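You operate a simulated robot arm through the tools that you are given. There is no shell and no other tool.

The job below is to be done with a simulated robot arm. You get a single attempt, and the scene is never put back.

## Task
Put 2 N on seat 6, 3 N on seat 4, 4 N on seat 2, then press STORE.
Fine: brass weights on the blue weight arm; a weight stays once it is set. Set down upright: brass weight.

The check looks at the end state, three seconds after you hand in, the way a careful person would. Anything else that was tipped, shoved, dropped, spilled or broken makes it a failure.

## Robot
A 6-joint arm with a two-finger gripper, fixed in place. Base frame: the origin is at the foot of the arm, x ahead of it, y to its left, z up; the work surface is at about z = 0.88. Units: m, rad, N and s.
It reaches about 1.298 m from its shoulder. Its first joint turns from -2.601 to 2.601 rad. Payload 1.57 kg.
Tool frame: the origin (TCP) lies between the finger pads and is the grasp point; the fingertips stand 0.021 m ahead of it; z points along the fingers, y is the line along which they close. The gripper opens to 0.07 m. The gripper's body begins 0.05 m behind the TCP.
Orientation is told as [roll, pitch, yaw] about the base's x, y, z axes, in that order, counted from this pose: with the fingers straight down and closing along the base's y, the tool's x points along the base's -x, its y along +y and its z along -z.

## Interface
- The arm moves only by the tool apply_moves. Its argument "moves" is a list of rows, each a list of 7 numbers: the shift along the tool's x, y, z in m, then the turn, a rotation vector about the tool's x, y, z in rad, then the opening in per cent of the stroke, from 0 (shut) to 100 (fully open). In form: [[x, y, z, rx, ry, rz, gripper], ...]. A call has 1 to 20 rows; each row shifts and turns the commanded pose from where the row before left it, along the tool's axes as they then stand. A row lasts 0.2 s, in which the tool goes at most 0.05 m and 0.15 rad; a call with a longer step from one row to the next is refused whole, and so is a gripper value outside its range. A pose out of reach is approached as far as the arm can. The call stops where the force on the tool passes 40 N (or 10 N more than at its start, if that is more) or the arm is blocked; 0.2 s more then pass. Each finger halts on what it meets, pressing with about 29 N; the grip force reading is that of the motor and also rises with nothing between the fingers. The clock runs only during rows and for 0.2 s after the last one: add rows that do not move to give the fingers time. The reply holds the time, the measured pose of the TCP, the force on the tool along the base axes, the opening and the grip force, in the units named above and with some noise, with the torque about the TCP (base axes, N m) and any sound that the robot's microphone picked up.
- Cameras (640 x 400 px; columns grow to the right, rows downward): "scene" is fixed at [0.221, 0.4987, 1.4922]; the picture's right is [-0.92, -0.38, 0.00], its down [-0.14, 0.34, -0.93] and it looks along [0.35, -0.86, -0.37] (base axes); focal length 329 px, centre (320, 200). "wrist" rides on the gripper at [0.079, 0.004, -0.081] in the tool frame; the picture's right is [-0.05, 1.00, 0.00], its down [-0.67, -0.04, -0.74] and it looks along [-0.74, -0.04, 0.67] (tool axes); focal length 256 px, centre (320, 200). There is no depth. A picture from a camera that has moved, and an enlarged one, comes with that camera's place and axes in the base frame and with its lens.
- capture(camera): a new picture of that camera. No time passes.
- raise_lower(by): slides the trunk up (or, below 0, down) by that many m; the arm rides with it, the base frame stays. It gives what a move gives, with no picture.
- inspect(camera, box): a new picture of the part [left, top, right, bottom] of that camera's present view, enlarged. No time passes.
- finish_job(): hands the job in; it is judged then, once.

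Nothing tells you positions but the pictures and the camera data. Unless the task says otherwise, let go and move clear before handing in.

The tools are called after "Call:" as a command line: name --pt "numbers of a row" for each row, then --argument value for the rest, lists and objects as JSON in quotes. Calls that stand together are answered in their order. apply_moves: Moves the arm, as the interface text tells. Its arguments: {"type":"object","properties":{"moves":{"type":"array"}},"required":["moves"]} The other tools are called the same way: raise_lower (by) slides the trunk up or down; capture (camera) takes a picture; inspect (camera, box) takes an enlarged picture of a part of a camera's view; finish_job () hands the job in.

At the start:

```text
time_s: 0.0
tcp_pos: [0.4885, -0.4203, 1.2573]
tcp_rot: [-0.002, 0.0, 0.0]
contact_force: [-0.5, 0.0, 0.0]
wrist_torque: [-0.01, 0.0, 0.0]
finger_gap: 0.0701
grasp_force: 0.1
trunk travel left (down, up): [-0.938, 0.032]
```

scene: 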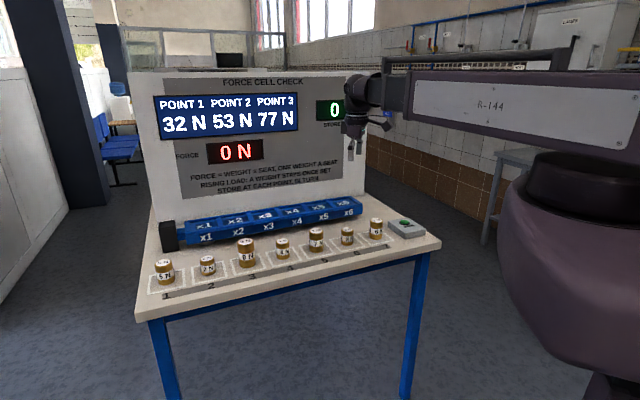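
wrist: 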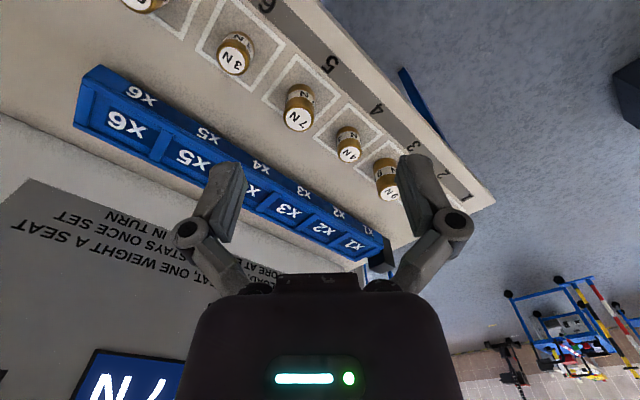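

I see a blue weight arm with seats x1–x6, and a row of brass weights in front of it with a store button at the right. I'll look closer before moving.

Call:
inspect --camera "scene" --box '[130, 180, 290, 310]'

Call:
inspect --camera "scene" --box '[270, 180, 430, 310]'

Call:
inspect --camera "scene" --box '[140, 70, 370, 210]'

Call:
inspect --camera "wrist" --box '[60, 0, 500, 275]'

```text
3.08 times, centred on (210, 245) of scene
camera zoom: at [0.221, 0.4987, 1.4922], right [-0.92, -0.38, 0.0], down [-0.14, 0.34, -0.93], along [0.35, -0.86, -0.37], focal length 1014 px, centre (658, 62)
```

zoom: 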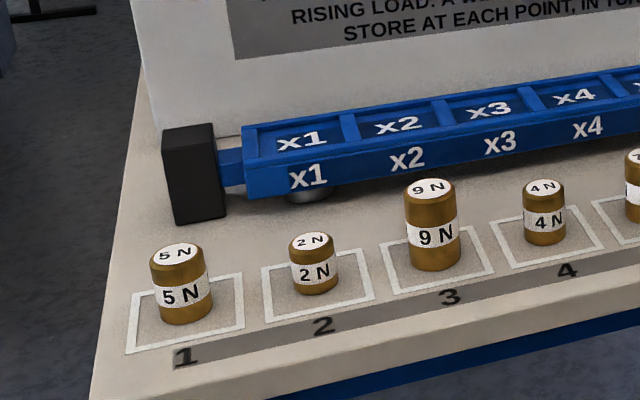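

```text
3.08 times, centred on (350, 245) of scene
camera zoom: at [0.221, 0.4987, 1.4922], right [-0.92, -0.38, 0.0], down [-0.14, 0.34, -0.93], along [0.35, -0.86, -0.37], focal length 1014 px, centre (228, 62)
```

zoom: 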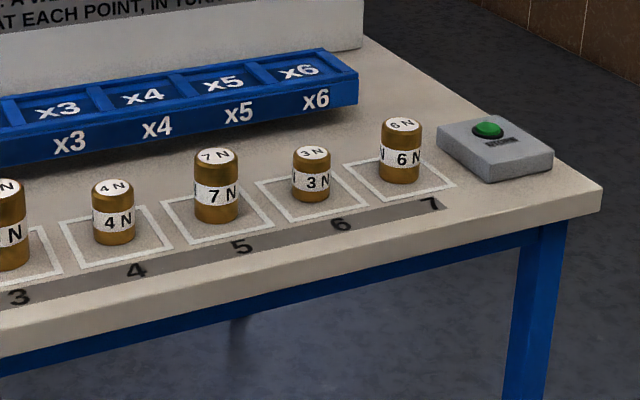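

```text
2.78 times, centred on (255, 140) of scene
camera zoom: at [0.221, 0.4987, 1.4922], right [-0.92, -0.38, 0.0], down [-0.14, 0.34, -0.93], along [0.35, -0.86, -0.37], focal length 917 px, centre (501, 367)
```

zoom: 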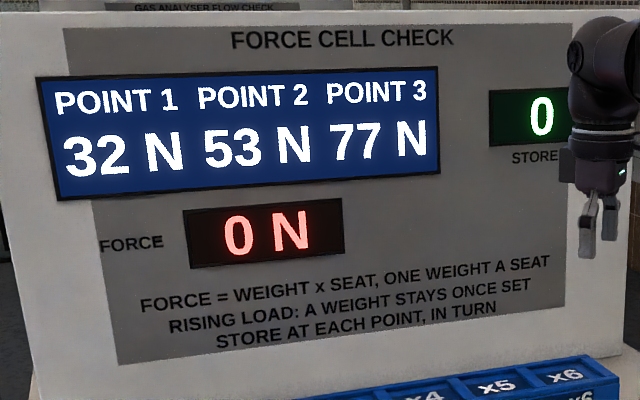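

```text
1.45 times, centred on (280, 138) of wrist
camera zoom: at [0.4106, -0.4161, 1.3378], right [0.05, 1.0, 0.0], down [0.67, -0.04, 0.74], along [0.74, -0.04, -0.67], focal length 372 px, centre (378, 291)
```

zoom: 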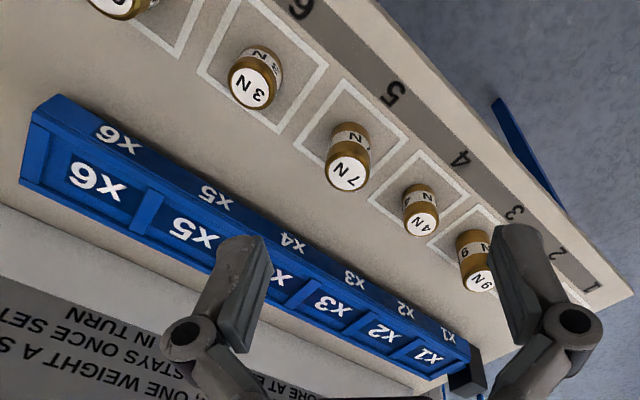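

The bench row runs at about 45° to the base: the 3 N is near (0.544, -0.549), the 4 N near (0.719, -0.372) and the 2 N near (0.897, -0.196). The tray floors are near z = 0.95, with x6 near (0.633, -0.759). I'll turn the tool 45° so it closes along the row, then look again.

Call:
apply_moves --pt "0 0 0 0 0 0.1309 100" --pt "0 0 0 0 0 0.1309 100" --pt "0 0 0 0 0 0.1309 100" --pt "0 0 0 0 0 0.1309 100" --pt "0 0 0 0 0 0.1309 100" --pt "0 0 0 0 0 0.1309 100" --pt "0 0 0 0 0 0 100"

Call:
capture --camera "wrist"

Call:
capture --camera "scene"

```text
time_s: 1.6
tcp_pos: [0.4884, -0.4206, 1.2558]
tcp_rot: [0.0, 0.002, -0.785]
contact_force: [-0.2, 0.5, 0.9]
wrist_torque: [-0.01, 0.03, -0.01]
finger_gap: 0.0701
grasp_force: 0.0
trunk travel left (down, up): [-0.938, 0.032]
```

```text
taken
camera wrist: at [0.437, -0.3612, 1.3378], right [0.74, 0.67, 0.0], down [0.45, -0.5, 0.74], along [0.5, -0.55, -0.67], focal length 256 px, centre (320, 200)
```

wrist: 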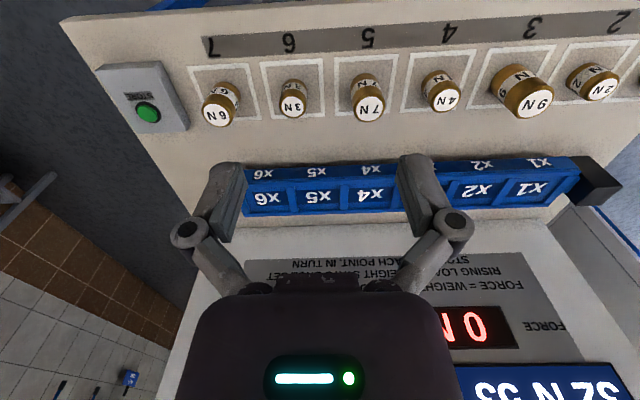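

```text
taken
```

scene: 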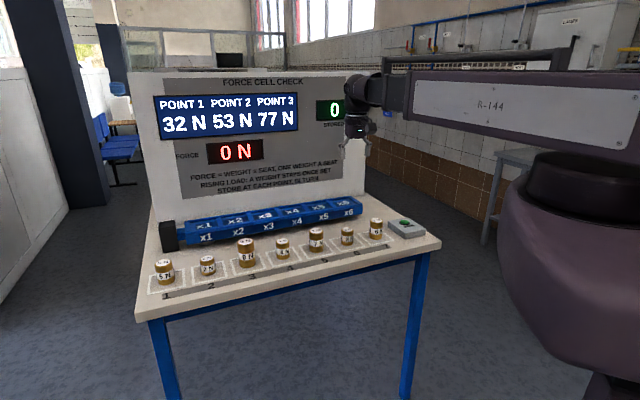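

The tool is now aligned roughly with the row. I'll enlarge the wrist view to measure the weights and trays precisely.

Call:
inspect --camera "wrist" --box '[180, 40, 420, 230]'

Call:
inspect --camera "wrist" --box '[400, 40, 640, 230]'

```text
2.11 times, centred on (300, 135) of wrist
camera zoom: at [0.437, -0.3612, 1.3378], right [0.74, 0.67, 0.0], down [0.45, -0.5, 0.74], along [0.5, -0.55, -0.67], focal length 539 px, centre (362, 337)
```

zoom: 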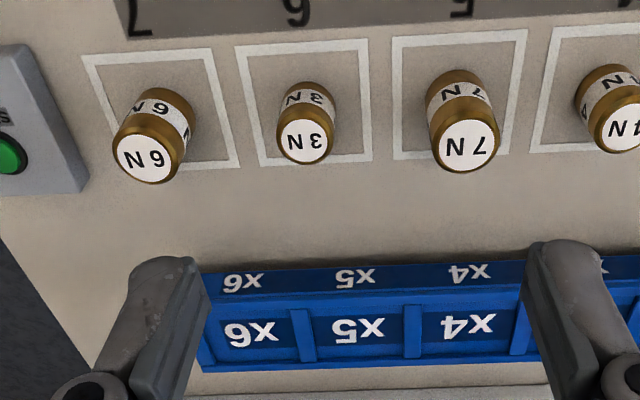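

```text
2.11 times, centred on (520, 135) of wrist
camera zoom: at [0.437, -0.3612, 1.3378], right [0.74, 0.67, 0.0], down [0.45, -0.5, 0.74], along [0.5, -0.55, -0.67], focal length 539 px, centre (-101, 337)
```

zoom: 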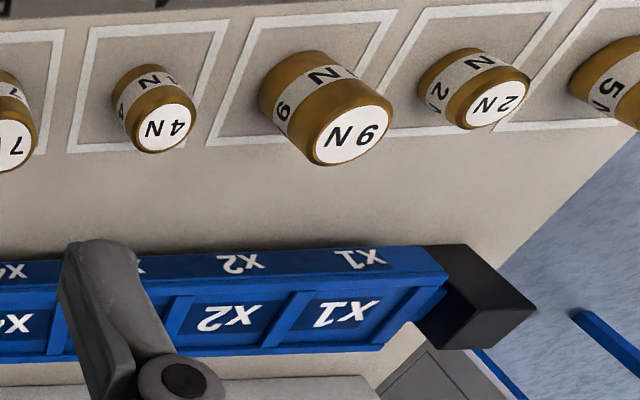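

The row lies at exactly 45°, and the trays are at about z = 0.955. I'll move above the 2 N at (0.895, -0.196), staying high, and check alignment.

Call:
apply_moves --pt "-0.01287 0.04463 0 0 0 0 100" --pt "-0.01287 0.04463 0 0 0 0 100" --pt "-0.01287 0.04463 0 0 0 0 100" --pt "-0.01287 0.04463 0 0 0 0 100" --pt "-0.01287 0.04463 0 0 0 0 100" --pt "-0.01287 0.04463 0 0 0 0 100" --pt "-0.01287 0.04463 0 0 0 0 100" --pt "-0.01287 0.04463 0 0 0 0 100" --pt "-0.01287 0.04463 0 0 0 0 100" --pt "-0.01287 0.04463 0 0 0 0 100" --pt "0 0 0.041 0 0 0 100" --pt "0 0 0.041 0 0 0 100" --pt "0 0 0.041 0 0 0 100" --pt "0 0 0.041 0 0 0 100" --pt "0 0 0.041 0 0 0 100" --pt "0 0 0 0 0 0 100"

Call:
capture --camera "wrist"

Call:
capture --camera "scene"

```text
time_s: 5.0
tcp_pos: [0.8958, -0.1938, 1.2571]
tcp_rot: [0.0, 0.0, -0.786]
contact_force: [0.3, 0.2, -1.2]
wrist_torque: [0.02, 0.0, 0.01]
finger_gap: 0.0699
grasp_force: 0.0
out of reach, approached as far as the arm can: row 11, 12, 13, 14, 15
trunk travel left (down, up): [-0.938, 0.032]
```

```text
taken
camera wrist: at [0.8443, -0.1348, 1.3378], right [0.74, 0.67, 0.0], down [0.45, -0.5, 0.74], along [0.5, -0.55, -0.67], focal length 256 px, centre (320, 200)
```

wrist: 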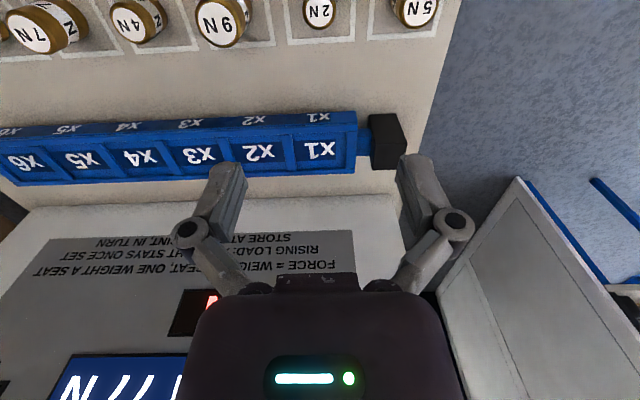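

```text
taken
```

scene: 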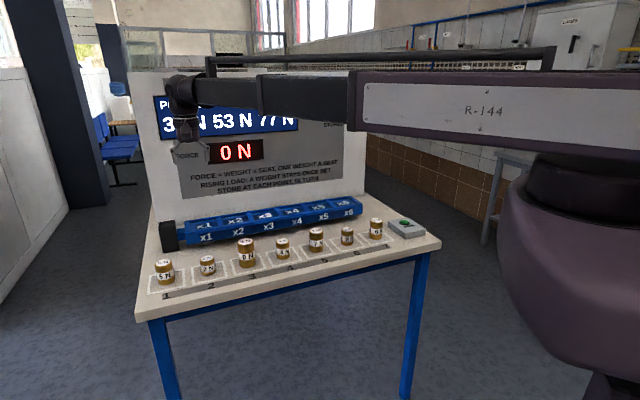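

The xy move worked, but the arm itself can't move down, so height has to come from the trunk. I'll lower the trunk a little to learn how it behaves.

Call:
raise_lower --by -0.05

```text
time_s: 5.9
tcp_pos: [0.8961, -0.193, 1.2071]
tcp_rot: [-0.001, 0.0, -0.786]
contact_force: [0.5, 0.1, -0.5]
wrist_torque: [0.03, -0.04, 0.03]
finger_gap: 0.0701
grasp_force: 0.1
trunk travel left (down, up): [-0.888, 0.082]
```

The trunk moves the tool one to one in z. I'll lower another 0.10 m and check alignment over the 2 N.

Call:
raise_lower --by -0.12

Call:
capture --camera "wrist"

Call:
capture --camera "scene"

```text
time_s: 7.4
tcp_pos: [0.8951, -0.1944, 1.0865]
tcp_rot: [0.0, 0.001, -0.786]
contact_force: [0.4, -0.4, 0.5]
wrist_torque: [-0.03, -0.01, 0.0]
finger_gap: 0.07
grasp_force: 0.0
trunk travel left (down, up): [-0.768, 0.202]
```

```text
taken
camera wrist: at [0.8442, -0.1348, 1.1679], right [0.74, 0.67, 0.0], down [0.45, -0.5, 0.74], along [0.5, -0.55, -0.67], focal length 256 px, centre (320, 200)
```

wrist: 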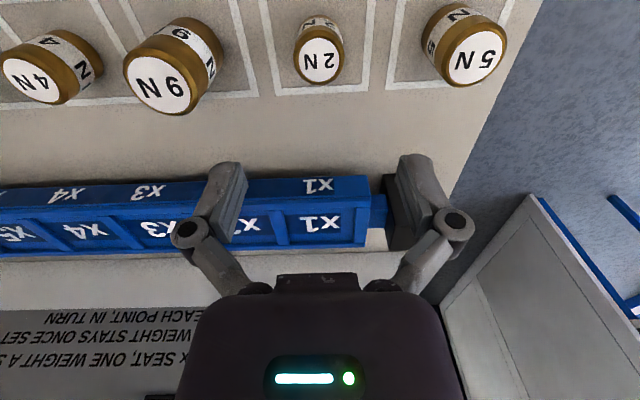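

```text
taken
```

scene: 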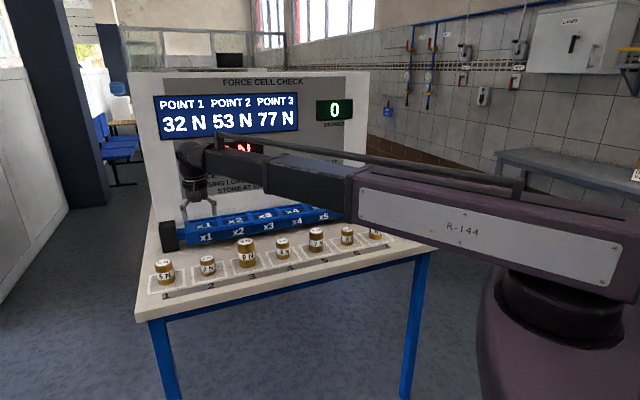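

The 2 N is almost centred below the tool, needing about 2 mm of correction. I'll make that shift, lower to z ≈ 0.99 and check clearance of the links over the other weights.

Call:
apply_moves --pt "-0.002 0.0005 0 0 0 0 100" --pt "0 0 0 0 0 0 100"

Call:
raise_lower --by -0.09

Call:
capture --camera "wrist"

Call:
capture --camera "scene"

```text
time_s: 8.0
tcp_pos: [0.8975, -0.1952, 1.0864]
tcp_rot: [0.0, 0.0, -0.785]
contact_force: [-0.4, -0.5, -0.4]
wrist_torque: [0.01, -0.01, -0.03]
finger_gap: 0.0698
grasp_force: 0.1
trunk travel left (down, up): [-0.768, 0.202]
```

```text
time_s: 9.3
tcp_pos: [0.8973, -0.1944, 0.9965]
tcp_rot: [0.001, -0.001, -0.786]
contact_force: [-0.5, 0.4, -0.1]
wrist_torque: [-0.03, 0.05, 0.0]
finger_gap: 0.0698
grasp_force: 0.0
trunk travel left (down, up): [-0.678, 0.292]
```

```text
taken
camera wrist: at [0.8462, -0.1362, 1.0779], right [0.74, 0.67, 0.0], down [0.45, -0.5, 0.74], along [0.5, -0.55, -0.67], focal length 256 px, centre (320, 200)
```

wrist: 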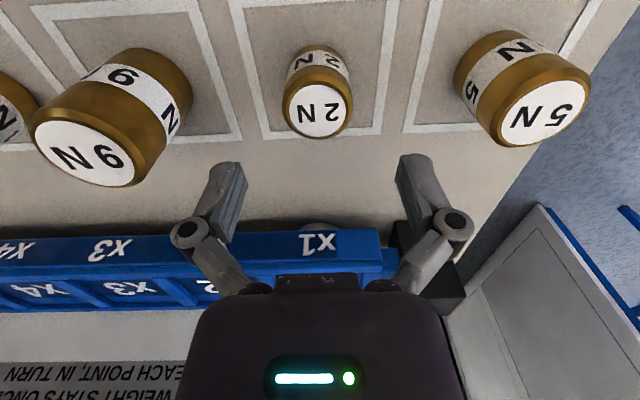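

```text
taken
```

scene: 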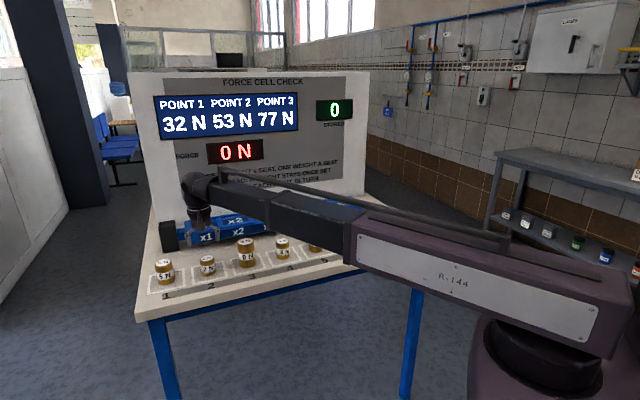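

The arm is a telescoping boom with plenty of clearance above the other weights, and the 2 N is centred between the fingers. I'll lower to z ≈ 0.918 and close.

Call:
raise_lower --by -0.078

Call:
capture --camera "wrist"

Call:
inspect --camera "scene" --box '[130, 160, 370, 310]'

```text
time_s: 10.4
tcp_pos: [0.8978, -0.1955, 0.9177]
tcp_rot: [0.001, -0.001, -0.786]
contact_force: [0.4, 0.0, -0.3]
wrist_torque: [0.01, 0.0, 0.01]
finger_gap: 0.0697
grasp_force: 0.1
trunk travel left (down, up): [-0.6, 0.37]
```

```text
taken
camera wrist: at [0.8462, -0.1362, 0.9999], right [0.74, 0.67, 0.0], down [0.45, -0.5, 0.74], along [0.5, -0.55, -0.67], focal length 256 px, centre (320, 200)
```

wrist: 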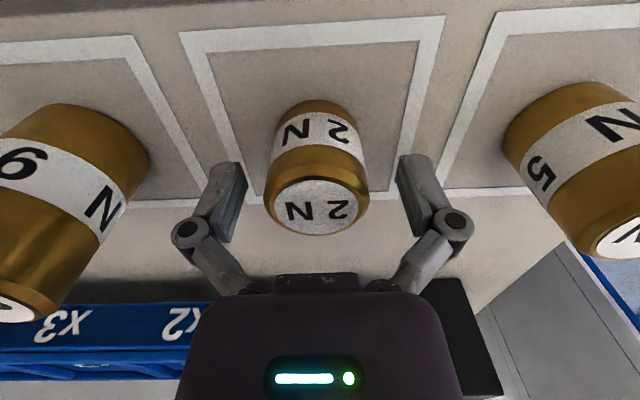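

```text
2.67 times, centred on (250, 235) of scene
camera zoom: at [0.221, 0.4987, 1.4922], right [-0.92, -0.38, 0.0], down [-0.14, 0.34, -0.93], along [0.35, -0.86, -0.37], focal length 878 px, centre (507, 107)
```

zoom: 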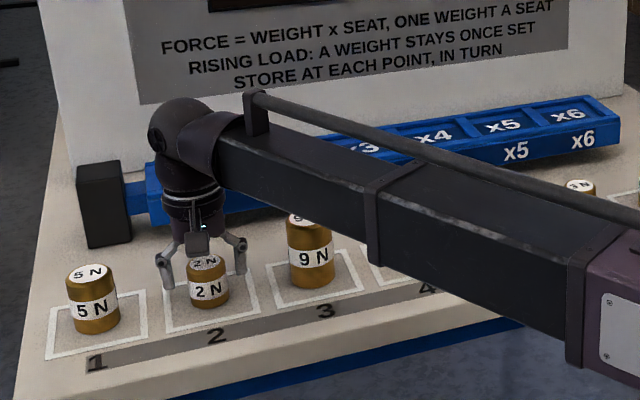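

The fingers straddle the 2 N cleanly. Now I close and confirm the grip.

Call:
apply_moves --pt "0 0 0 0 0 0 50" --pt "0 0 0 0 0 0 0" --pt "0 0 0 0 0 0 0" --pt "0 0 0 0 0 0 0" --pt "0 0 0 0 0 0 0"

Call:
raise_lower --by 0.03

Call:
capture --camera "wrist"

```text
time_s: 11.6
tcp_pos: [0.8971, -0.1957, 0.9204]
tcp_rot: [0.002, 0.001, -0.786]
contact_force: [0.8, -1.3, 6.9]
wrist_torque: [-0.06, -0.04, -0.01]
finger_gap: 0.0443
grasp_force: 29.4
trunk travel left (down, up): [-0.6, 0.37]
```

```text
time_s: 12.4
tcp_pos: [0.8983, -0.1965, 0.9495]
tcp_rot: [0.001, -0.001, -0.785]
contact_force: [0.0, 0.5, -1.5]
wrist_torque: [0.01, -0.01, -0.02]
finger_gap: 0.0442
grasp_force: 28.9
trunk travel left (down, up): [-0.63, 0.34]
```

```text
taken
camera wrist: at [0.8464, -0.1362, 1.0296], right [0.74, 0.67, 0.0], down [0.45, -0.5, 0.74], along [0.5, -0.55, -0.67], focal length 256 px, centre (320, 200)
```

wrist: 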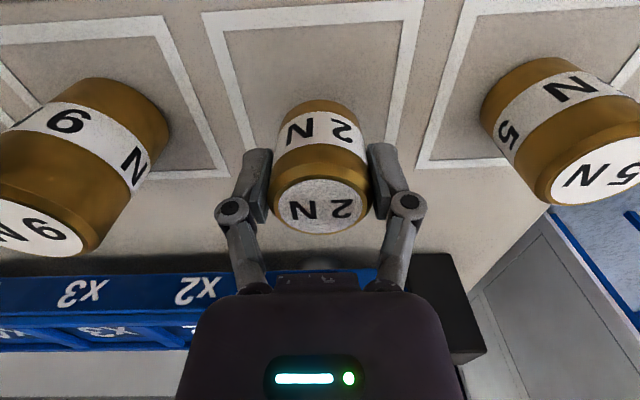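

The 2 N is gripped and lifted. I'll raise it clear and travel along the row to in front of seat 6.

Call:
raise_lower --by 0.17

Call:
apply_moves --pt "0 -0.0242 0 0 0 0 0" --pt "0 -0.0464 0 0 0 0 0" --pt "0 -0.0464 0 0 0 0 0" --pt "0 -0.0464 0 0 0 0 0" --pt "0 -0.0464 0 0 0 0 0" --pt "0 -0.0464 0 0 0 0 0" --pt "0 -0.0464 0 0 0 0 0" --pt "0 -0.0464 0 0 0 0 0" --pt "0 -0.0464 0 0 0 0 0" --pt "0 -0.0464 0 0 0 0 0" --pt "0 -0.0464 0 0 0 0 0" --pt "0 -0.0464 0 0 0 0 0" --pt "0 -0.0464 0 0 0 0 0" --pt "-0.05 0 0 0 0 0 0" --pt "-0.04 0 0 0 0 0 0" --pt "0 0 0 0 0 0 0"

Call:
capture --camera "wrist"

Call:
capture --camera "scene"

```text
time_s: 14.3
tcp_pos: [0.8986, -0.1949, 1.1203]
tcp_rot: [0.001, 0.001, -0.786]
contact_force: [-0.5, -0.7, -2.3]
wrist_torque: [0.04, 0.0, -0.01]
finger_gap: 0.0441
grasp_force: 29.2
trunk travel left (down, up): [-0.8, 0.17]
```

```text
time_s: 17.7
tcp_pos: [0.5491, -0.6712, 1.119]
tcp_rot: [-0.001, 0.0, -0.784]
contact_force: [-0.3, 0.0, -2.0]
wrist_torque: [0.02, -0.02, -0.02]
finger_gap: 0.0442
grasp_force: 29.1
trunk travel left (down, up): [-0.8, 0.17]
```

```text
taken
camera wrist: at [0.4974, -0.6112, 1.1998], right [0.74, 0.67, 0.0], down [0.45, -0.5, 0.74], along [0.5, -0.55, -0.67], focal length 256 px, centre (320, 200)
```

wrist: 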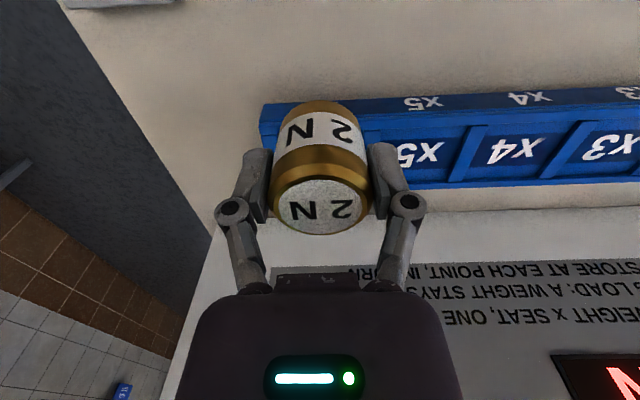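

```text
taken
```

scene: 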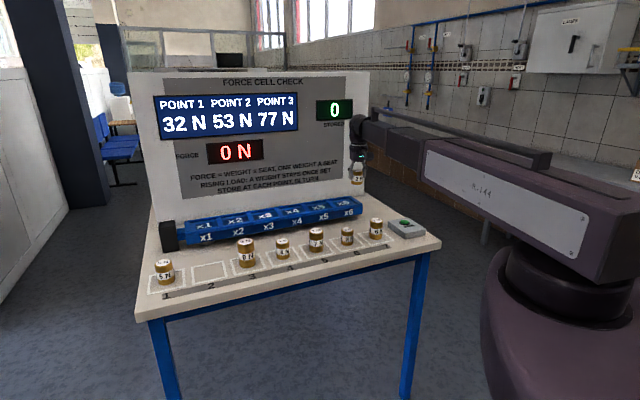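

The 2 N hangs safely in front of seat 6. I'll enlarge the wrist view to refine the tray geometry.

Call:
inspect --camera "wrist" --box '[360, 70, 640, 220]'

Call:
inspect --camera "scene" --box '[260, 180, 380, 255]'

Call:
inspect --camera "scene" --box '[160, 190, 280, 265]'

```text
2.29 times, centred on (500, 145) of wrist
camera zoom: at [0.4974, -0.6112, 1.1998], right [0.74, 0.67, 0.0], down [0.45, -0.5, 0.74], along [0.5, -0.55, -0.67], focal length 585 px, centre (-91, 326)
```

zoom: 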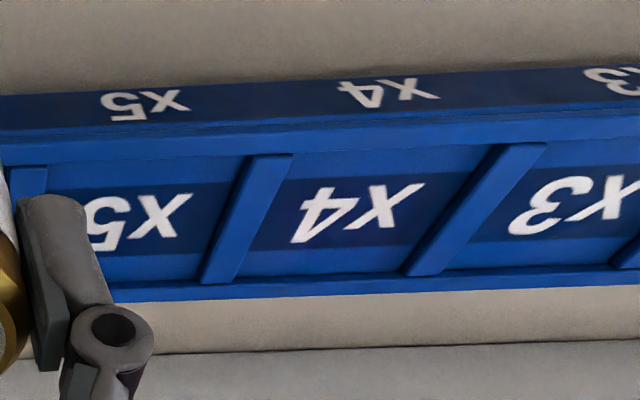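

```text
5.33 times, centred on (320, 218) of scene
camera zoom: at [0.221, 0.4987, 1.4922], right [-0.92, -0.38, 0.0], down [-0.14, 0.34, -0.93], along [0.35, -0.86, -0.37], focal length 1757 px, centre (320, 107)
```

zoom: 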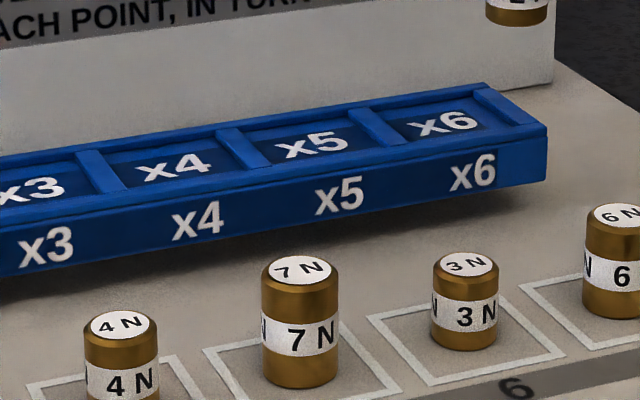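

```text
5.33 times, centred on (220, 228) of scene
camera zoom: at [0.221, 0.4987, 1.4922], right [-0.92, -0.38, 0.0], down [-0.14, 0.34, -0.93], along [0.35, -0.86, -0.37], focal length 1757 px, centre (853, 53)
```

zoom: 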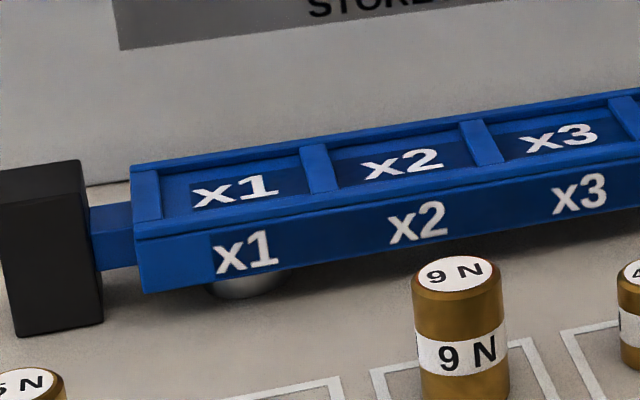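

The seats come out at about x6 (0.631, -0.752), x4 (0.7925, -0.5905) and x2 (0.954, -0.429), with the floor at z ≈ 0.955. The panel is well clear at 0.2 m behind. I'll move over seat 6 and start down.

Call:
apply_moves --pt "-0.04 0.0005 0 0 0 0 0" --pt "-0.04 0.0005 0 0 0 0 0" --pt "-0.035 0 0 0 0 0 0" --pt "0 0 0 0 0 0 0" --pt "0 0 0 0 0 0 0"

Call:
raise_lower --by -0.085

Call:
capture --camera "wrist"

Call:
inspect --camera "scene" --box '[290, 150, 410, 225]'

```text
time_s: 18.9
tcp_pos: [0.6331, -0.7503, 1.1182]
tcp_rot: [0.001, 0.0, -0.785]
contact_force: [-0.2, -0.1, -1.9]
wrist_torque: [0.02, 0.01, 0.01]
finger_gap: 0.0442
grasp_force: 29.5
trunk travel left (down, up): [-0.8, 0.17]
```

```text
time_s: 20.1
tcp_pos: [0.6314, -0.7498, 1.0342]
tcp_rot: [0.0, -0.001, -0.786]
contact_force: [0.0, 0.2, -1.5]
wrist_torque: [0.03, 0.05, 0.02]
finger_gap: 0.044
grasp_force: 29.3
trunk travel left (down, up): [-0.715, 0.255]
```

```text
taken
camera wrist: at [0.5805, -0.6915, 1.1147], right [0.74, 0.67, 0.0], down [0.45, -0.5, 0.74], along [0.5, -0.55, -0.67], focal length 256 px, centre (320, 200)
```

wrist: 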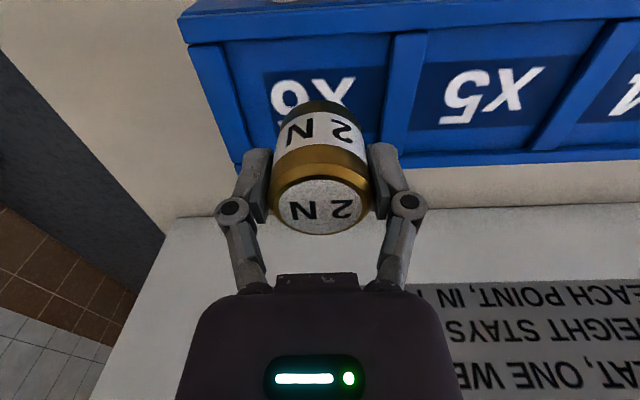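

```text
5.33 times, centred on (350, 188) of scene
camera zoom: at [0.221, 0.4987, 1.4922], right [-0.92, -0.38, 0.0], down [-0.14, 0.34, -0.93], along [0.35, -0.86, -0.37], focal length 1757 px, centre (160, 267)
```

zoom: 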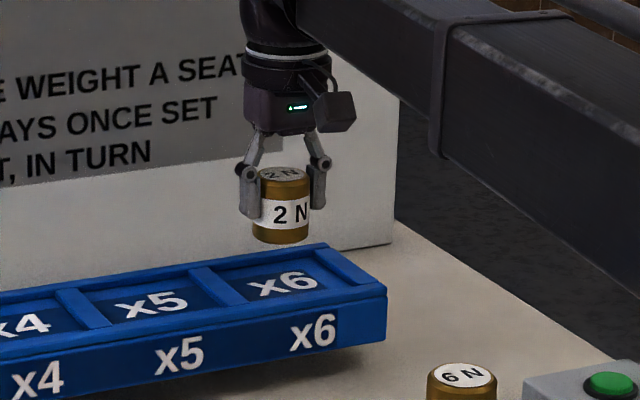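

The weight hangs right over seat 6, needing a 2 mm nudge. I'll nudge, lower most of the way, then feel for the floor.

Call:
apply_moves --pt "0 -0.002 0 0 0 0 0" --pt "0 0 0 0 0 0 0"

Call:
raise_lower --by -0.032

Call:
inspect --camera "scene" --box '[290, 150, 410, 225]'

Call:
capture --camera "wrist"

```text
time_s: 20.7
tcp_pos: [0.6306, -0.7517, 1.0338]
tcp_rot: [-0.001, 0.0, -0.786]
contact_force: [0.1, -0.1, -2.0]
wrist_torque: [0.0, -0.01, -0.01]
finger_gap: 0.044
grasp_force: 29.0
trunk travel left (down, up): [-0.715, 0.255]
```

```text
time_s: 21.5
tcp_pos: [0.6308, -0.7536, 1.0017]
tcp_rot: [0.0, 0.002, -0.786]
contact_force: [-0.6, 0.5, -1.7]
wrist_torque: [0.02, -0.05, 0.02]
finger_gap: 0.044
grasp_force: 28.9
trunk travel left (down, up): [-0.683, 0.287]
```

```text
5.33 times, centred on (350, 188) of scene
camera zoom: at [0.221, 0.4987, 1.4922], right [-0.92, -0.38, 0.0], down [-0.14, 0.34, -0.93], along [0.35, -0.86, -0.37], focal length 1757 px, centre (160, 267)
```

zoom: 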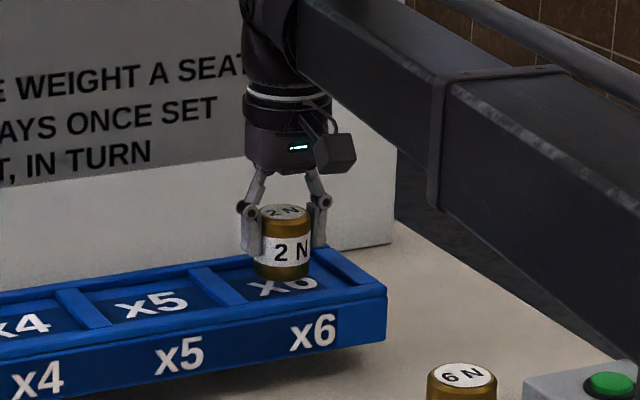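

```text
taken
camera wrist: at [0.5794, -0.693, 1.0827], right [0.74, 0.67, 0.0], down [0.45, -0.5, 0.74], along [0.5, -0.55, -0.67], focal length 256 px, centre (320, 200)
```

wrist: 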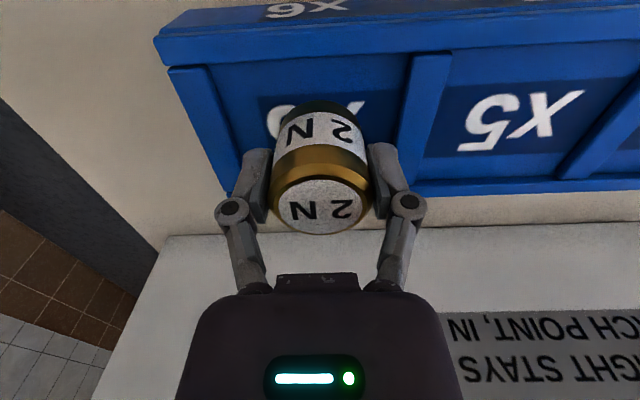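

Nearly down with about 6 mm to go, and the weight is still free. I'll lower in small steps, watching the force.

Call:
raise_lower --by -0.004

Call:
raise_lower --by -0.002

```text
time_s: 22.0
tcp_pos: [0.6311, -0.7522, 0.9979]
tcp_rot: [0.0, 0.001, -0.785]
contact_force: [0.4, -0.3, -2.1]
wrist_torque: [-0.03, -0.03, -0.01]
finger_gap: 0.0444
grasp_force: 28.8
trunk travel left (down, up): [-0.679, 0.291]
```

```text
time_s: 22.5
tcp_pos: [0.6318, -0.7518, 0.9939]
tcp_rot: [0.0, -0.001, -0.786]
contact_force: [0.1, 0.2, -2.5]
wrist_torque: [-0.01, 0.05, -0.01]
finger_gap: 0.0441
grasp_force: 29.0
trunk travel left (down, up): [-0.677, 0.293]
```

Call:
raise_lower --by -0.002

Call:
inspect --camera "scene" --box '[310, 165, 390, 215]'

```text
time_s: 23.0
tcp_pos: [0.6318, -0.7513, 0.9942]
tcp_rot: [0.0, -0.002, -0.786]
contact_force: [-0.1, 0.2, -2.4]
wrist_torque: [0.03, -0.01, 0.01]
finger_gap: 0.0441
grasp_force: 29.4
trunk travel left (down, up): [-0.675, 0.295]
```

```text
8.00 times, centred on (350, 190) of scene
camera zoom: at [0.221, 0.4987, 1.4922], right [-0.92, -0.38, 0.0], down [-0.14, 0.34, -0.93], along [0.35, -0.86, -0.37], focal length 2635 px, centre (80, 280)
```

zoom: 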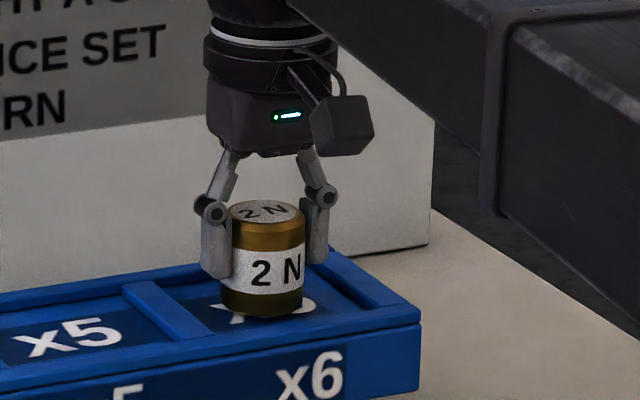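

Still hanging with no contact, and the weight looks just above the floor. I'll continue down in small steps.

Call:
raise_lower --by -0.002

Call:
raise_lower --by -0.0015

```text
time_s: 23.6
tcp_pos: [0.6308, -0.7527, 0.9909]
tcp_rot: [0.001, 0.0, -0.786]
contact_force: [-0.7, -0.2, -1.5]
wrist_torque: [0.02, -0.01, 0.01]
finger_gap: 0.044
grasp_force: 29.0
trunk travel left (down, up): [-0.673, 0.297]
```

```text
time_s: 24.1
tcp_pos: [0.6313, -0.7518, 0.99]
tcp_rot: [0.001, 0.0, -0.784]
contact_force: [0.1, -0.2, -1.4]
wrist_torque: [-0.05, 0.04, -0.02]
finger_gap: 0.044
grasp_force: 28.8
trunk travel left (down, up): [-0.671, 0.299]
```

Call:
raise_lower --by -0.0015

Call:
inspect --camera "scene" --box '[150, 70, 390, 220]'

Call:
inspect --camera "scene" --box '[320, 180, 370, 212]'

```text
time_s: 24.6
tcp_pos: [0.6309, -0.7519, 0.9897]
tcp_rot: [0.002, -0.001, -0.785]
contact_force: [2.5, -3.9, 8.4]
wrist_torque: [-0.01, -0.05, 0.0]
finger_gap: 0.0442
grasp_force: 28.6
trunk travel left (down, up): [-0.67, 0.3]
```

```text
2.67 times, centred on (270, 145) of scene
camera zoom: at [0.221, 0.4987, 1.4922], right [-0.92, -0.38, 0.0], down [-0.14, 0.34, -0.93], along [0.35, -0.86, -0.37], focal length 878 px, centre (453, 347)
```

zoom: 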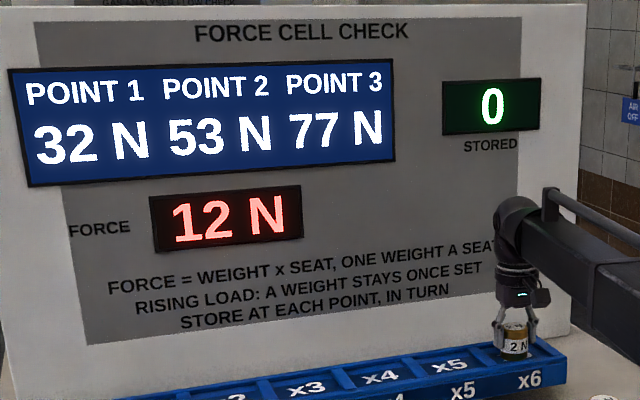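

```text
12.50 times, centred on (345, 196) of scene
camera zoom: at [0.221, 0.4987, 1.4922], right [-0.92, -0.38, 0.0], down [-0.14, 0.34, -0.93], along [0.35, -0.86, -0.37], focal length 4118 px, centre (8, 250)
```

zoom: 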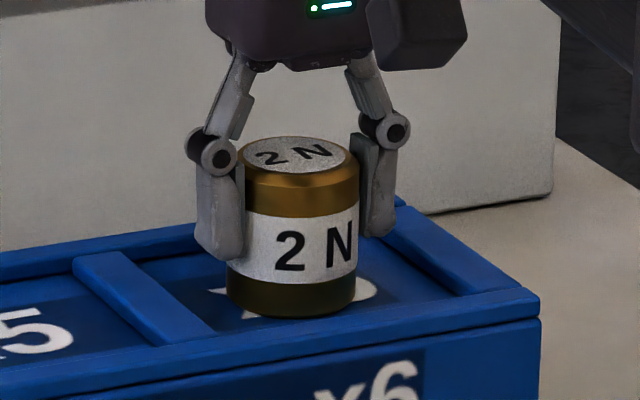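

Contact felt, and the display reads 12 N. I'll open the fingers gently to 80 % and rise.

Call:
apply_moves --pt "0 0 0 0 0 0 68" --pt "0 0 0 0 0 0 74" --pt "0 0 0 0 0 0 80" --pt "0 0 0 0 0 0 80" --pt "0 0 0 0 0 0 80"

Call:
capture --camera "wrist"

```text
time_s: 25.8
tcp_pos: [0.6314, -0.7517, 0.9879]
tcp_rot: [0.001, 0.001, -0.785]
contact_force: [0.4, -0.1, 0.2]
wrist_torque: [0.0, 0.04, 0.02]
finger_gap: 0.0562
grasp_force: 0.1
trunk travel left (down, up): [-0.67, 0.3]
```

```text
taken
camera wrist: at [0.5794, -0.6929, 1.0698], right [0.74, 0.67, 0.0], down [0.45, -0.5, 0.74], along [0.5, -0.55, -0.67], focal length 256 px, centre (320, 200)
```

wrist: 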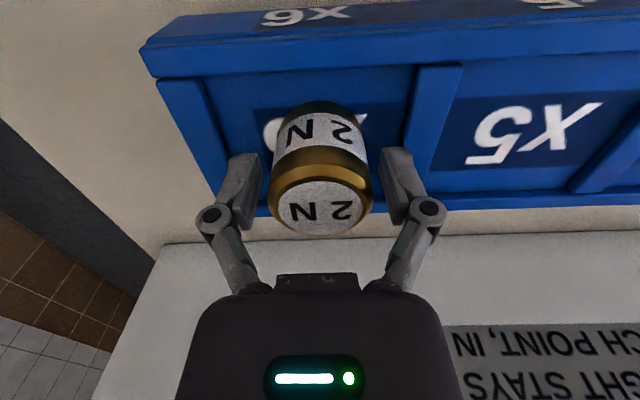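

Both fingers are free of the 2 N. I'll rise straight up and then go to above the 3 N.

Call:
raise_lower --by 0.13

Call:
capture --camera "scene"

Call:
capture --camera "wrist"

```text
time_s: 27.4
tcp_pos: [0.6301, -0.7518, 1.1189]
tcp_rot: [-0.001, -0.001, -0.784]
contact_force: [0.3, -0.2, -0.2]
wrist_torque: [0.02, 0.03, 0.0]
finger_gap: 0.0561
grasp_force: 0.1
trunk travel left (down, up): [-0.8, 0.17]
```

```text
taken
```

scene: 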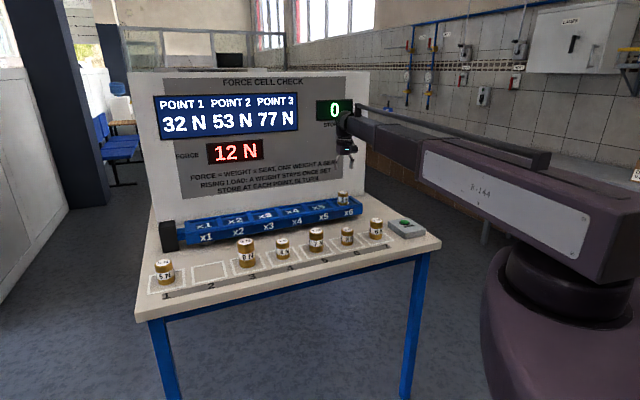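

```text
taken
camera wrist: at [0.5794, -0.693, 1.1997], right [0.74, 0.67, 0.0], down [0.45, -0.5, 0.74], along [0.5, -0.55, -0.67], focal length 256 px, centre (320, 200)
```

wrist: 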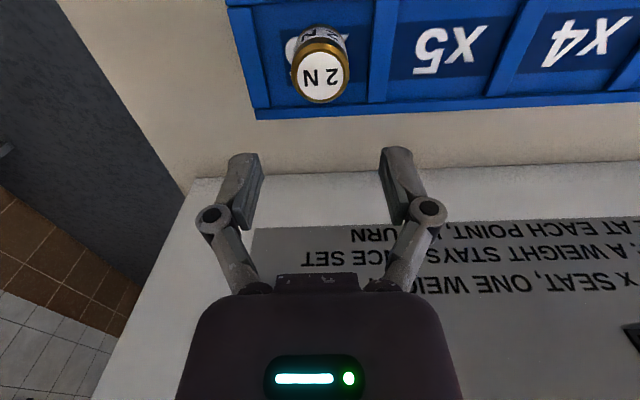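

The 2 N stands upright on seat 6 and the display reads 12 N. Next I go above the 3 N at (0.5445, -0.548).

Call:
apply_moves --pt "0.0411 0.01662 0 0 0 0 100" --pt "0.0411 0.01662 0 0 0 0 100" --pt "0.0411 0.01662 0 0 0 0 100" --pt "0.0411 0.01662 0 0 0 0 100" --pt "0.0411 0.01662 0 0 0 0 100" --pt "0 0 0 0 0 0 100"

Call:
raise_lower --by -0.12

Call:
capture --camera "wrist"

Call:
capture --camera "scene"

```text
time_s: 28.8
tcp_pos: [0.5443, -0.55, 1.1187]
tcp_rot: [0.0, 0.0, -0.785]
contact_force: [0.0, 0.6, 0.9]
wrist_torque: [0.03, 0.0, -0.02]
finger_gap: 0.0699
grasp_force: 0.1
trunk travel left (down, up): [-0.8, 0.17]
```

```text
time_s: 30.3
tcp_pos: [0.5426, -0.5504, 0.999]
tcp_rot: [0.001, 0.0, -0.785]
contact_force: [-0.5, 0.5, 0.1]
wrist_torque: [0.01, -0.03, -0.02]
finger_gap: 0.07
grasp_force: 0.1
trunk travel left (down, up): [-0.68, 0.29]
```

```text
taken
camera wrist: at [0.4923, -0.491, 1.0799], right [0.74, 0.67, 0.0], down [0.45, -0.5, 0.74], along [0.5, -0.55, -0.67], focal length 256 px, centre (320, 200)
```

wrist: 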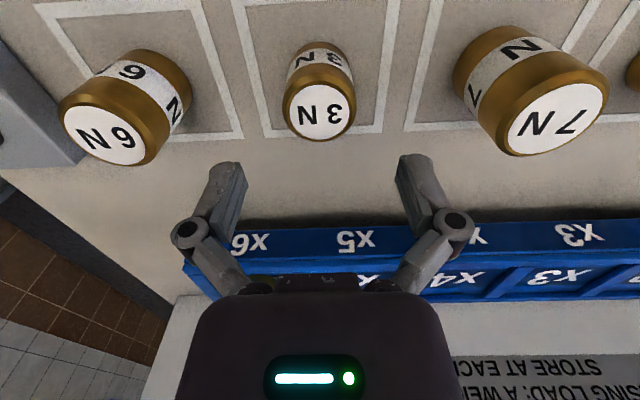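

```text
taken
```

scene: 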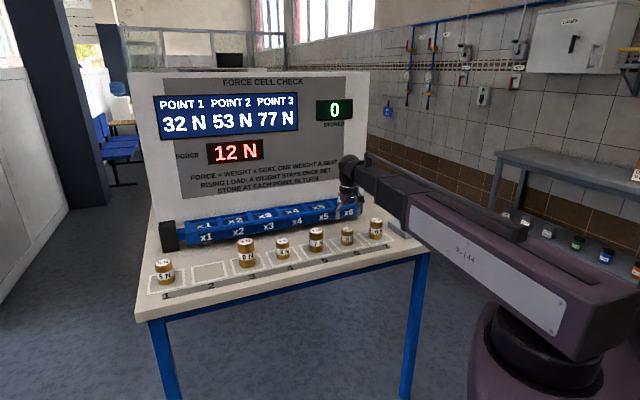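

The 3 N is centred below the tool just as the 2 N was. I'll lower to z ≈ 0.918, grip and lift slightly.

Call:
raise_lower --by -0.08

Call:
capture --camera "wrist"

```text
time_s: 31.4
tcp_pos: [0.5434, -0.5502, 0.9192]
tcp_rot: [0.0, -0.001, -0.786]
contact_force: [-0.9, -0.1, -0.3]
wrist_torque: [0.01, -0.02, 0.01]
finger_gap: 0.07
grasp_force: 0.1
trunk travel left (down, up): [-0.6, 0.37]
```

```text
taken
camera wrist: at [0.4923, -0.491, 0.9999], right [0.74, 0.67, 0.0], down [0.45, -0.5, 0.74], along [0.5, -0.55, -0.67], focal length 256 px, centre (320, 200)
```

wrist: 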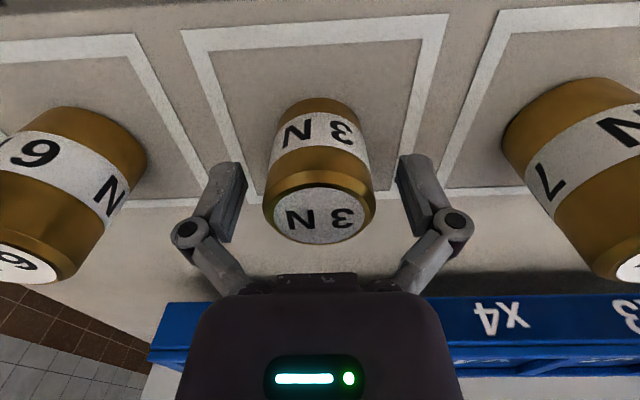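

Call:
apply_moves --pt "0 0 0 0 0 0 50" --pt "0 0 0 0 0 0 0" --pt "0 0 0 0 0 0 0" --pt "0 0 0 0 0 0 0" --pt "0 0 0 0 0 0 0"

Call:
raise_lower --by 0.03

Call:
capture --camera "wrist"

```text
time_s: 32.6
tcp_pos: [0.5431, -0.5494, 0.9192]
tcp_rot: [0.0, -0.001, -0.785]
contact_force: [1.3, -1.6, 10.2]
wrist_torque: [-0.07, -0.02, 0.0]
finger_gap: 0.0457
grasp_force: 29.0
trunk travel left (down, up): [-0.6, 0.37]
```

```text
time_s: 33.4
tcp_pos: [0.5439, -0.5498, 0.9483]
tcp_rot: [0.0, -0.001, -0.785]
contact_force: [0.1, 0.6, -2.6]
wrist_torque: [-0.05, 0.03, 0.03]
finger_gap: 0.0454
grasp_force: 28.9
trunk travel left (down, up): [-0.63, 0.34]
```

```text
taken
camera wrist: at [0.4924, -0.4912, 1.0297], right [0.74, 0.67, 0.0], down [0.45, -0.5, 0.74], along [0.5, -0.55, -0.67], focal length 256 px, centre (320, 200)
```

wrist: 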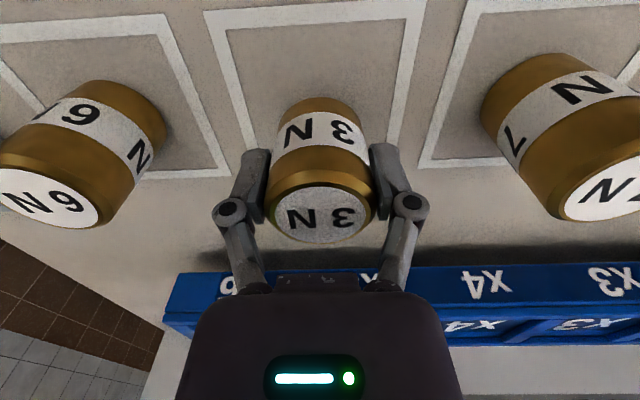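

The 3 N is held. I'll raise it and carry it over seat 4 at (0.7925, -0.5905).

Call:
raise_lower --by 0.17

Call:
apply_moves --pt "-0.02 0.0145 0 0 0 0 0" --pt "-0.037 0.02656 0 0 0 0 0" --pt "-0.037 0.02656 0 0 0 0 0" --pt "-0.037 0.02656 0 0 0 0 0" --pt "-0.037 0.02656 0 0 0 0 0" --pt "-0.0369 0.02656 0 0 0 0 0" --pt "0 0 0 0 0 0 0" --pt "0 0 0 0 0 0 0"

Call:
raise_lower --by -0.08

Call:
capture --camera "wrist"

Call:
inspect --camera "scene" --box '[240, 150, 360, 225]'

```text
time_s: 35.3
tcp_pos: [0.5448, -0.5502, 1.1177]
tcp_rot: [0.0, 0.0, -0.786]
contact_force: [-0.5, 0.6, -3.4]
wrist_torque: [-0.02, 0.03, 0.0]
finger_gap: 0.0454
grasp_force: 28.9
trunk travel left (down, up): [-0.8, 0.17]
```

```text
time_s: 37.1
tcp_pos: [0.7945, -0.5908, 1.1186]
tcp_rot: [-0.001, 0.0, -0.787]
contact_force: [-0.5, 0.1, -3.3]
wrist_torque: [0.0, 0.04, 0.02]
finger_gap: 0.0457
grasp_force: 29.0
trunk travel left (down, up): [-0.8, 0.17]
```

```text
time_s: 38.3
tcp_pos: [0.7938, -0.59, 1.0376]
tcp_rot: [-0.001, 0.0, -0.784]
contact_force: [-0.1, 0.5, -3.3]
wrist_torque: [0.01, -0.03, 0.0]
finger_gap: 0.0456
grasp_force: 28.9
trunk travel left (down, up): [-0.72, 0.25]
```

```text
taken
camera wrist: at [0.7419, -0.5309, 1.1196], right [0.74, 0.67, 0.0], down [0.45, -0.5, 0.74], along [0.5, -0.55, -0.67], focal length 256 px, centre (320, 200)
```

wrist: 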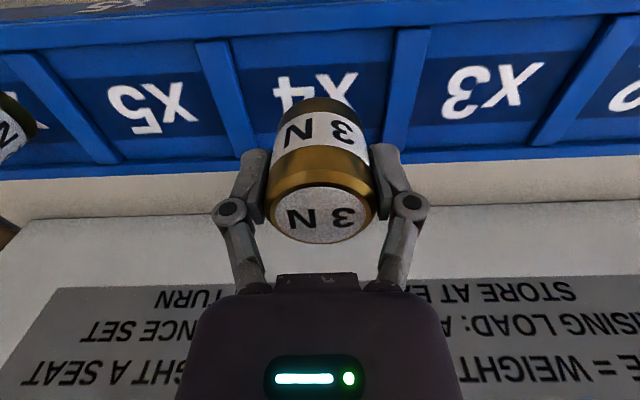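

```text
5.33 times, centred on (300, 188) of scene
camera zoom: at [0.221, 0.4987, 1.4922], right [-0.92, -0.38, 0.0], down [-0.14, 0.34, -0.93], along [0.35, -0.86, -0.37], focal length 1757 px, centre (427, 267)
```

zoom: 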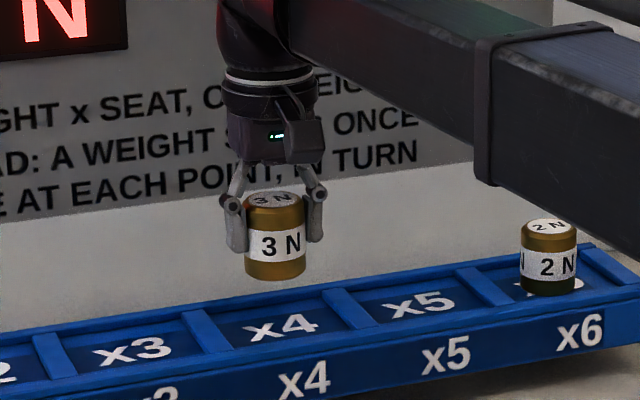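

The 3 N is centred over seat 4. On seat 6, contact came at a trunk reading of −0.670, so I'll lower to just short of that and then creep.

Call:
apply_moves --pt "0 -0.001 0 0 0 0 0" --pt "0 0 0 0 0 0 0"

Call:
raise_lower --by -0.044

Call:
raise_lower --by -0.002

Call:
raise_lower --by -0.0015

```text
time_s: 38.9
tcp_pos: [0.7917, -0.5918, 1.0382]
tcp_rot: [0.002, 0.0, -0.786]
contact_force: [-0.6, 0.0, -2.5]
wrist_torque: [0.01, 0.01, 0.01]
finger_gap: 0.0457
grasp_force: 28.9
trunk travel left (down, up): [-0.72, 0.25]
```

```text
time_s: 39.7
tcp_pos: [0.7926, -0.5907, 0.995]
tcp_rot: [0.0, -0.001, -0.786]
contact_force: [0.2, 0.1, -2.2]
wrist_torque: [-0.02, 0.01, -0.02]
finger_gap: 0.0454
grasp_force: 29.5
trunk travel left (down, up): [-0.676, 0.294]
```

```text
time_s: 40.3
tcp_pos: [0.7925, -0.59, 0.9919]
tcp_rot: [0.0, 0.0, -0.785]
contact_force: [0.1, 0.3, -3.0]
wrist_torque: [0.03, 0.0, 0.02]
finger_gap: 0.0458
grasp_force: 29.3
trunk travel left (down, up): [-0.674, 0.296]
```

```text
time_s: 40.8
tcp_pos: [0.793, -0.5907, 0.9913]
tcp_rot: [0.001, 0.001, -0.786]
contact_force: [-0.2, 0.1, -2.4]
wrist_torque: [0.01, 0.01, -0.01]
finger_gap: 0.0454
grasp_force: 29.7
trunk travel left (down, up): [-0.672, 0.298]
```

Call:
raise_lower --by -0.0015

Call:
inspect --camera "scene" --box '[150, 70, 390, 220]'

Call:
inspect --camera "scene" --box '[265, 180, 325, 218]'

```text
time_s: 41.3
tcp_pos: [0.7931, -0.5901, 0.9902]
tcp_rot: [0.0, 0.0, -0.787]
contact_force: [0.2, 0.5, -2.4]
wrist_torque: [-0.01, 0.02, -0.02]
finger_gap: 0.0457
grasp_force: 29.2
trunk travel left (down, up): [-0.671, 0.299]
```

```text
2.67 times, centred on (270, 145) of scene
camera zoom: at [0.221, 0.4987, 1.4922], right [-0.92, -0.38, 0.0], down [-0.14, 0.34, -0.93], along [0.35, -0.86, -0.37], focal length 878 px, centre (453, 347)
```

zoom: 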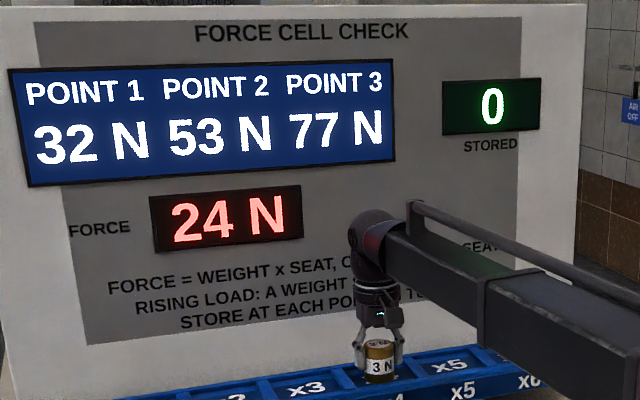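

```text
10.53 times, centred on (295, 199) of scene
camera zoom: at [0.221, 0.4987, 1.4922], right [-0.92, -0.38, 0.0], down [-0.14, 0.34, -0.93], along [0.35, -0.86, -0.37], focal length 3468 px, centre (583, 210)
```

zoom: 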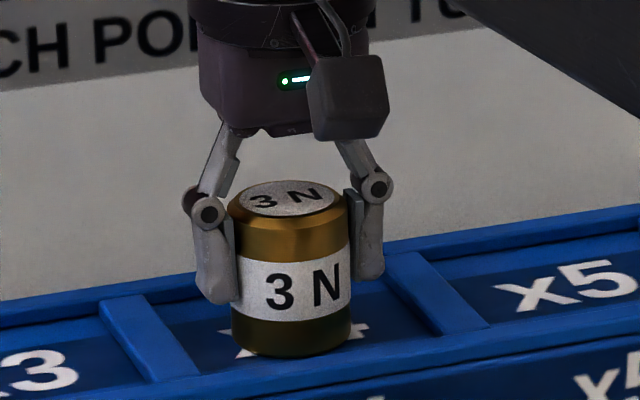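

The display already reads 24 N, but the force still shows the weight hanging. One more small step before I release.

Call:
raise_lower --by -0.001

```text
time_s: 41.8
tcp_pos: [0.7925, -0.5915, 0.9892]
tcp_rot: [0.001, -0.003, -0.785]
contact_force: [4.7, -3.0, 8.4]
wrist_torque: [0.01, -0.05, 0.01]
finger_gap: 0.0455
grasp_force: 28.7
trunk travel left (down, up): [-0.67, 0.3]
```

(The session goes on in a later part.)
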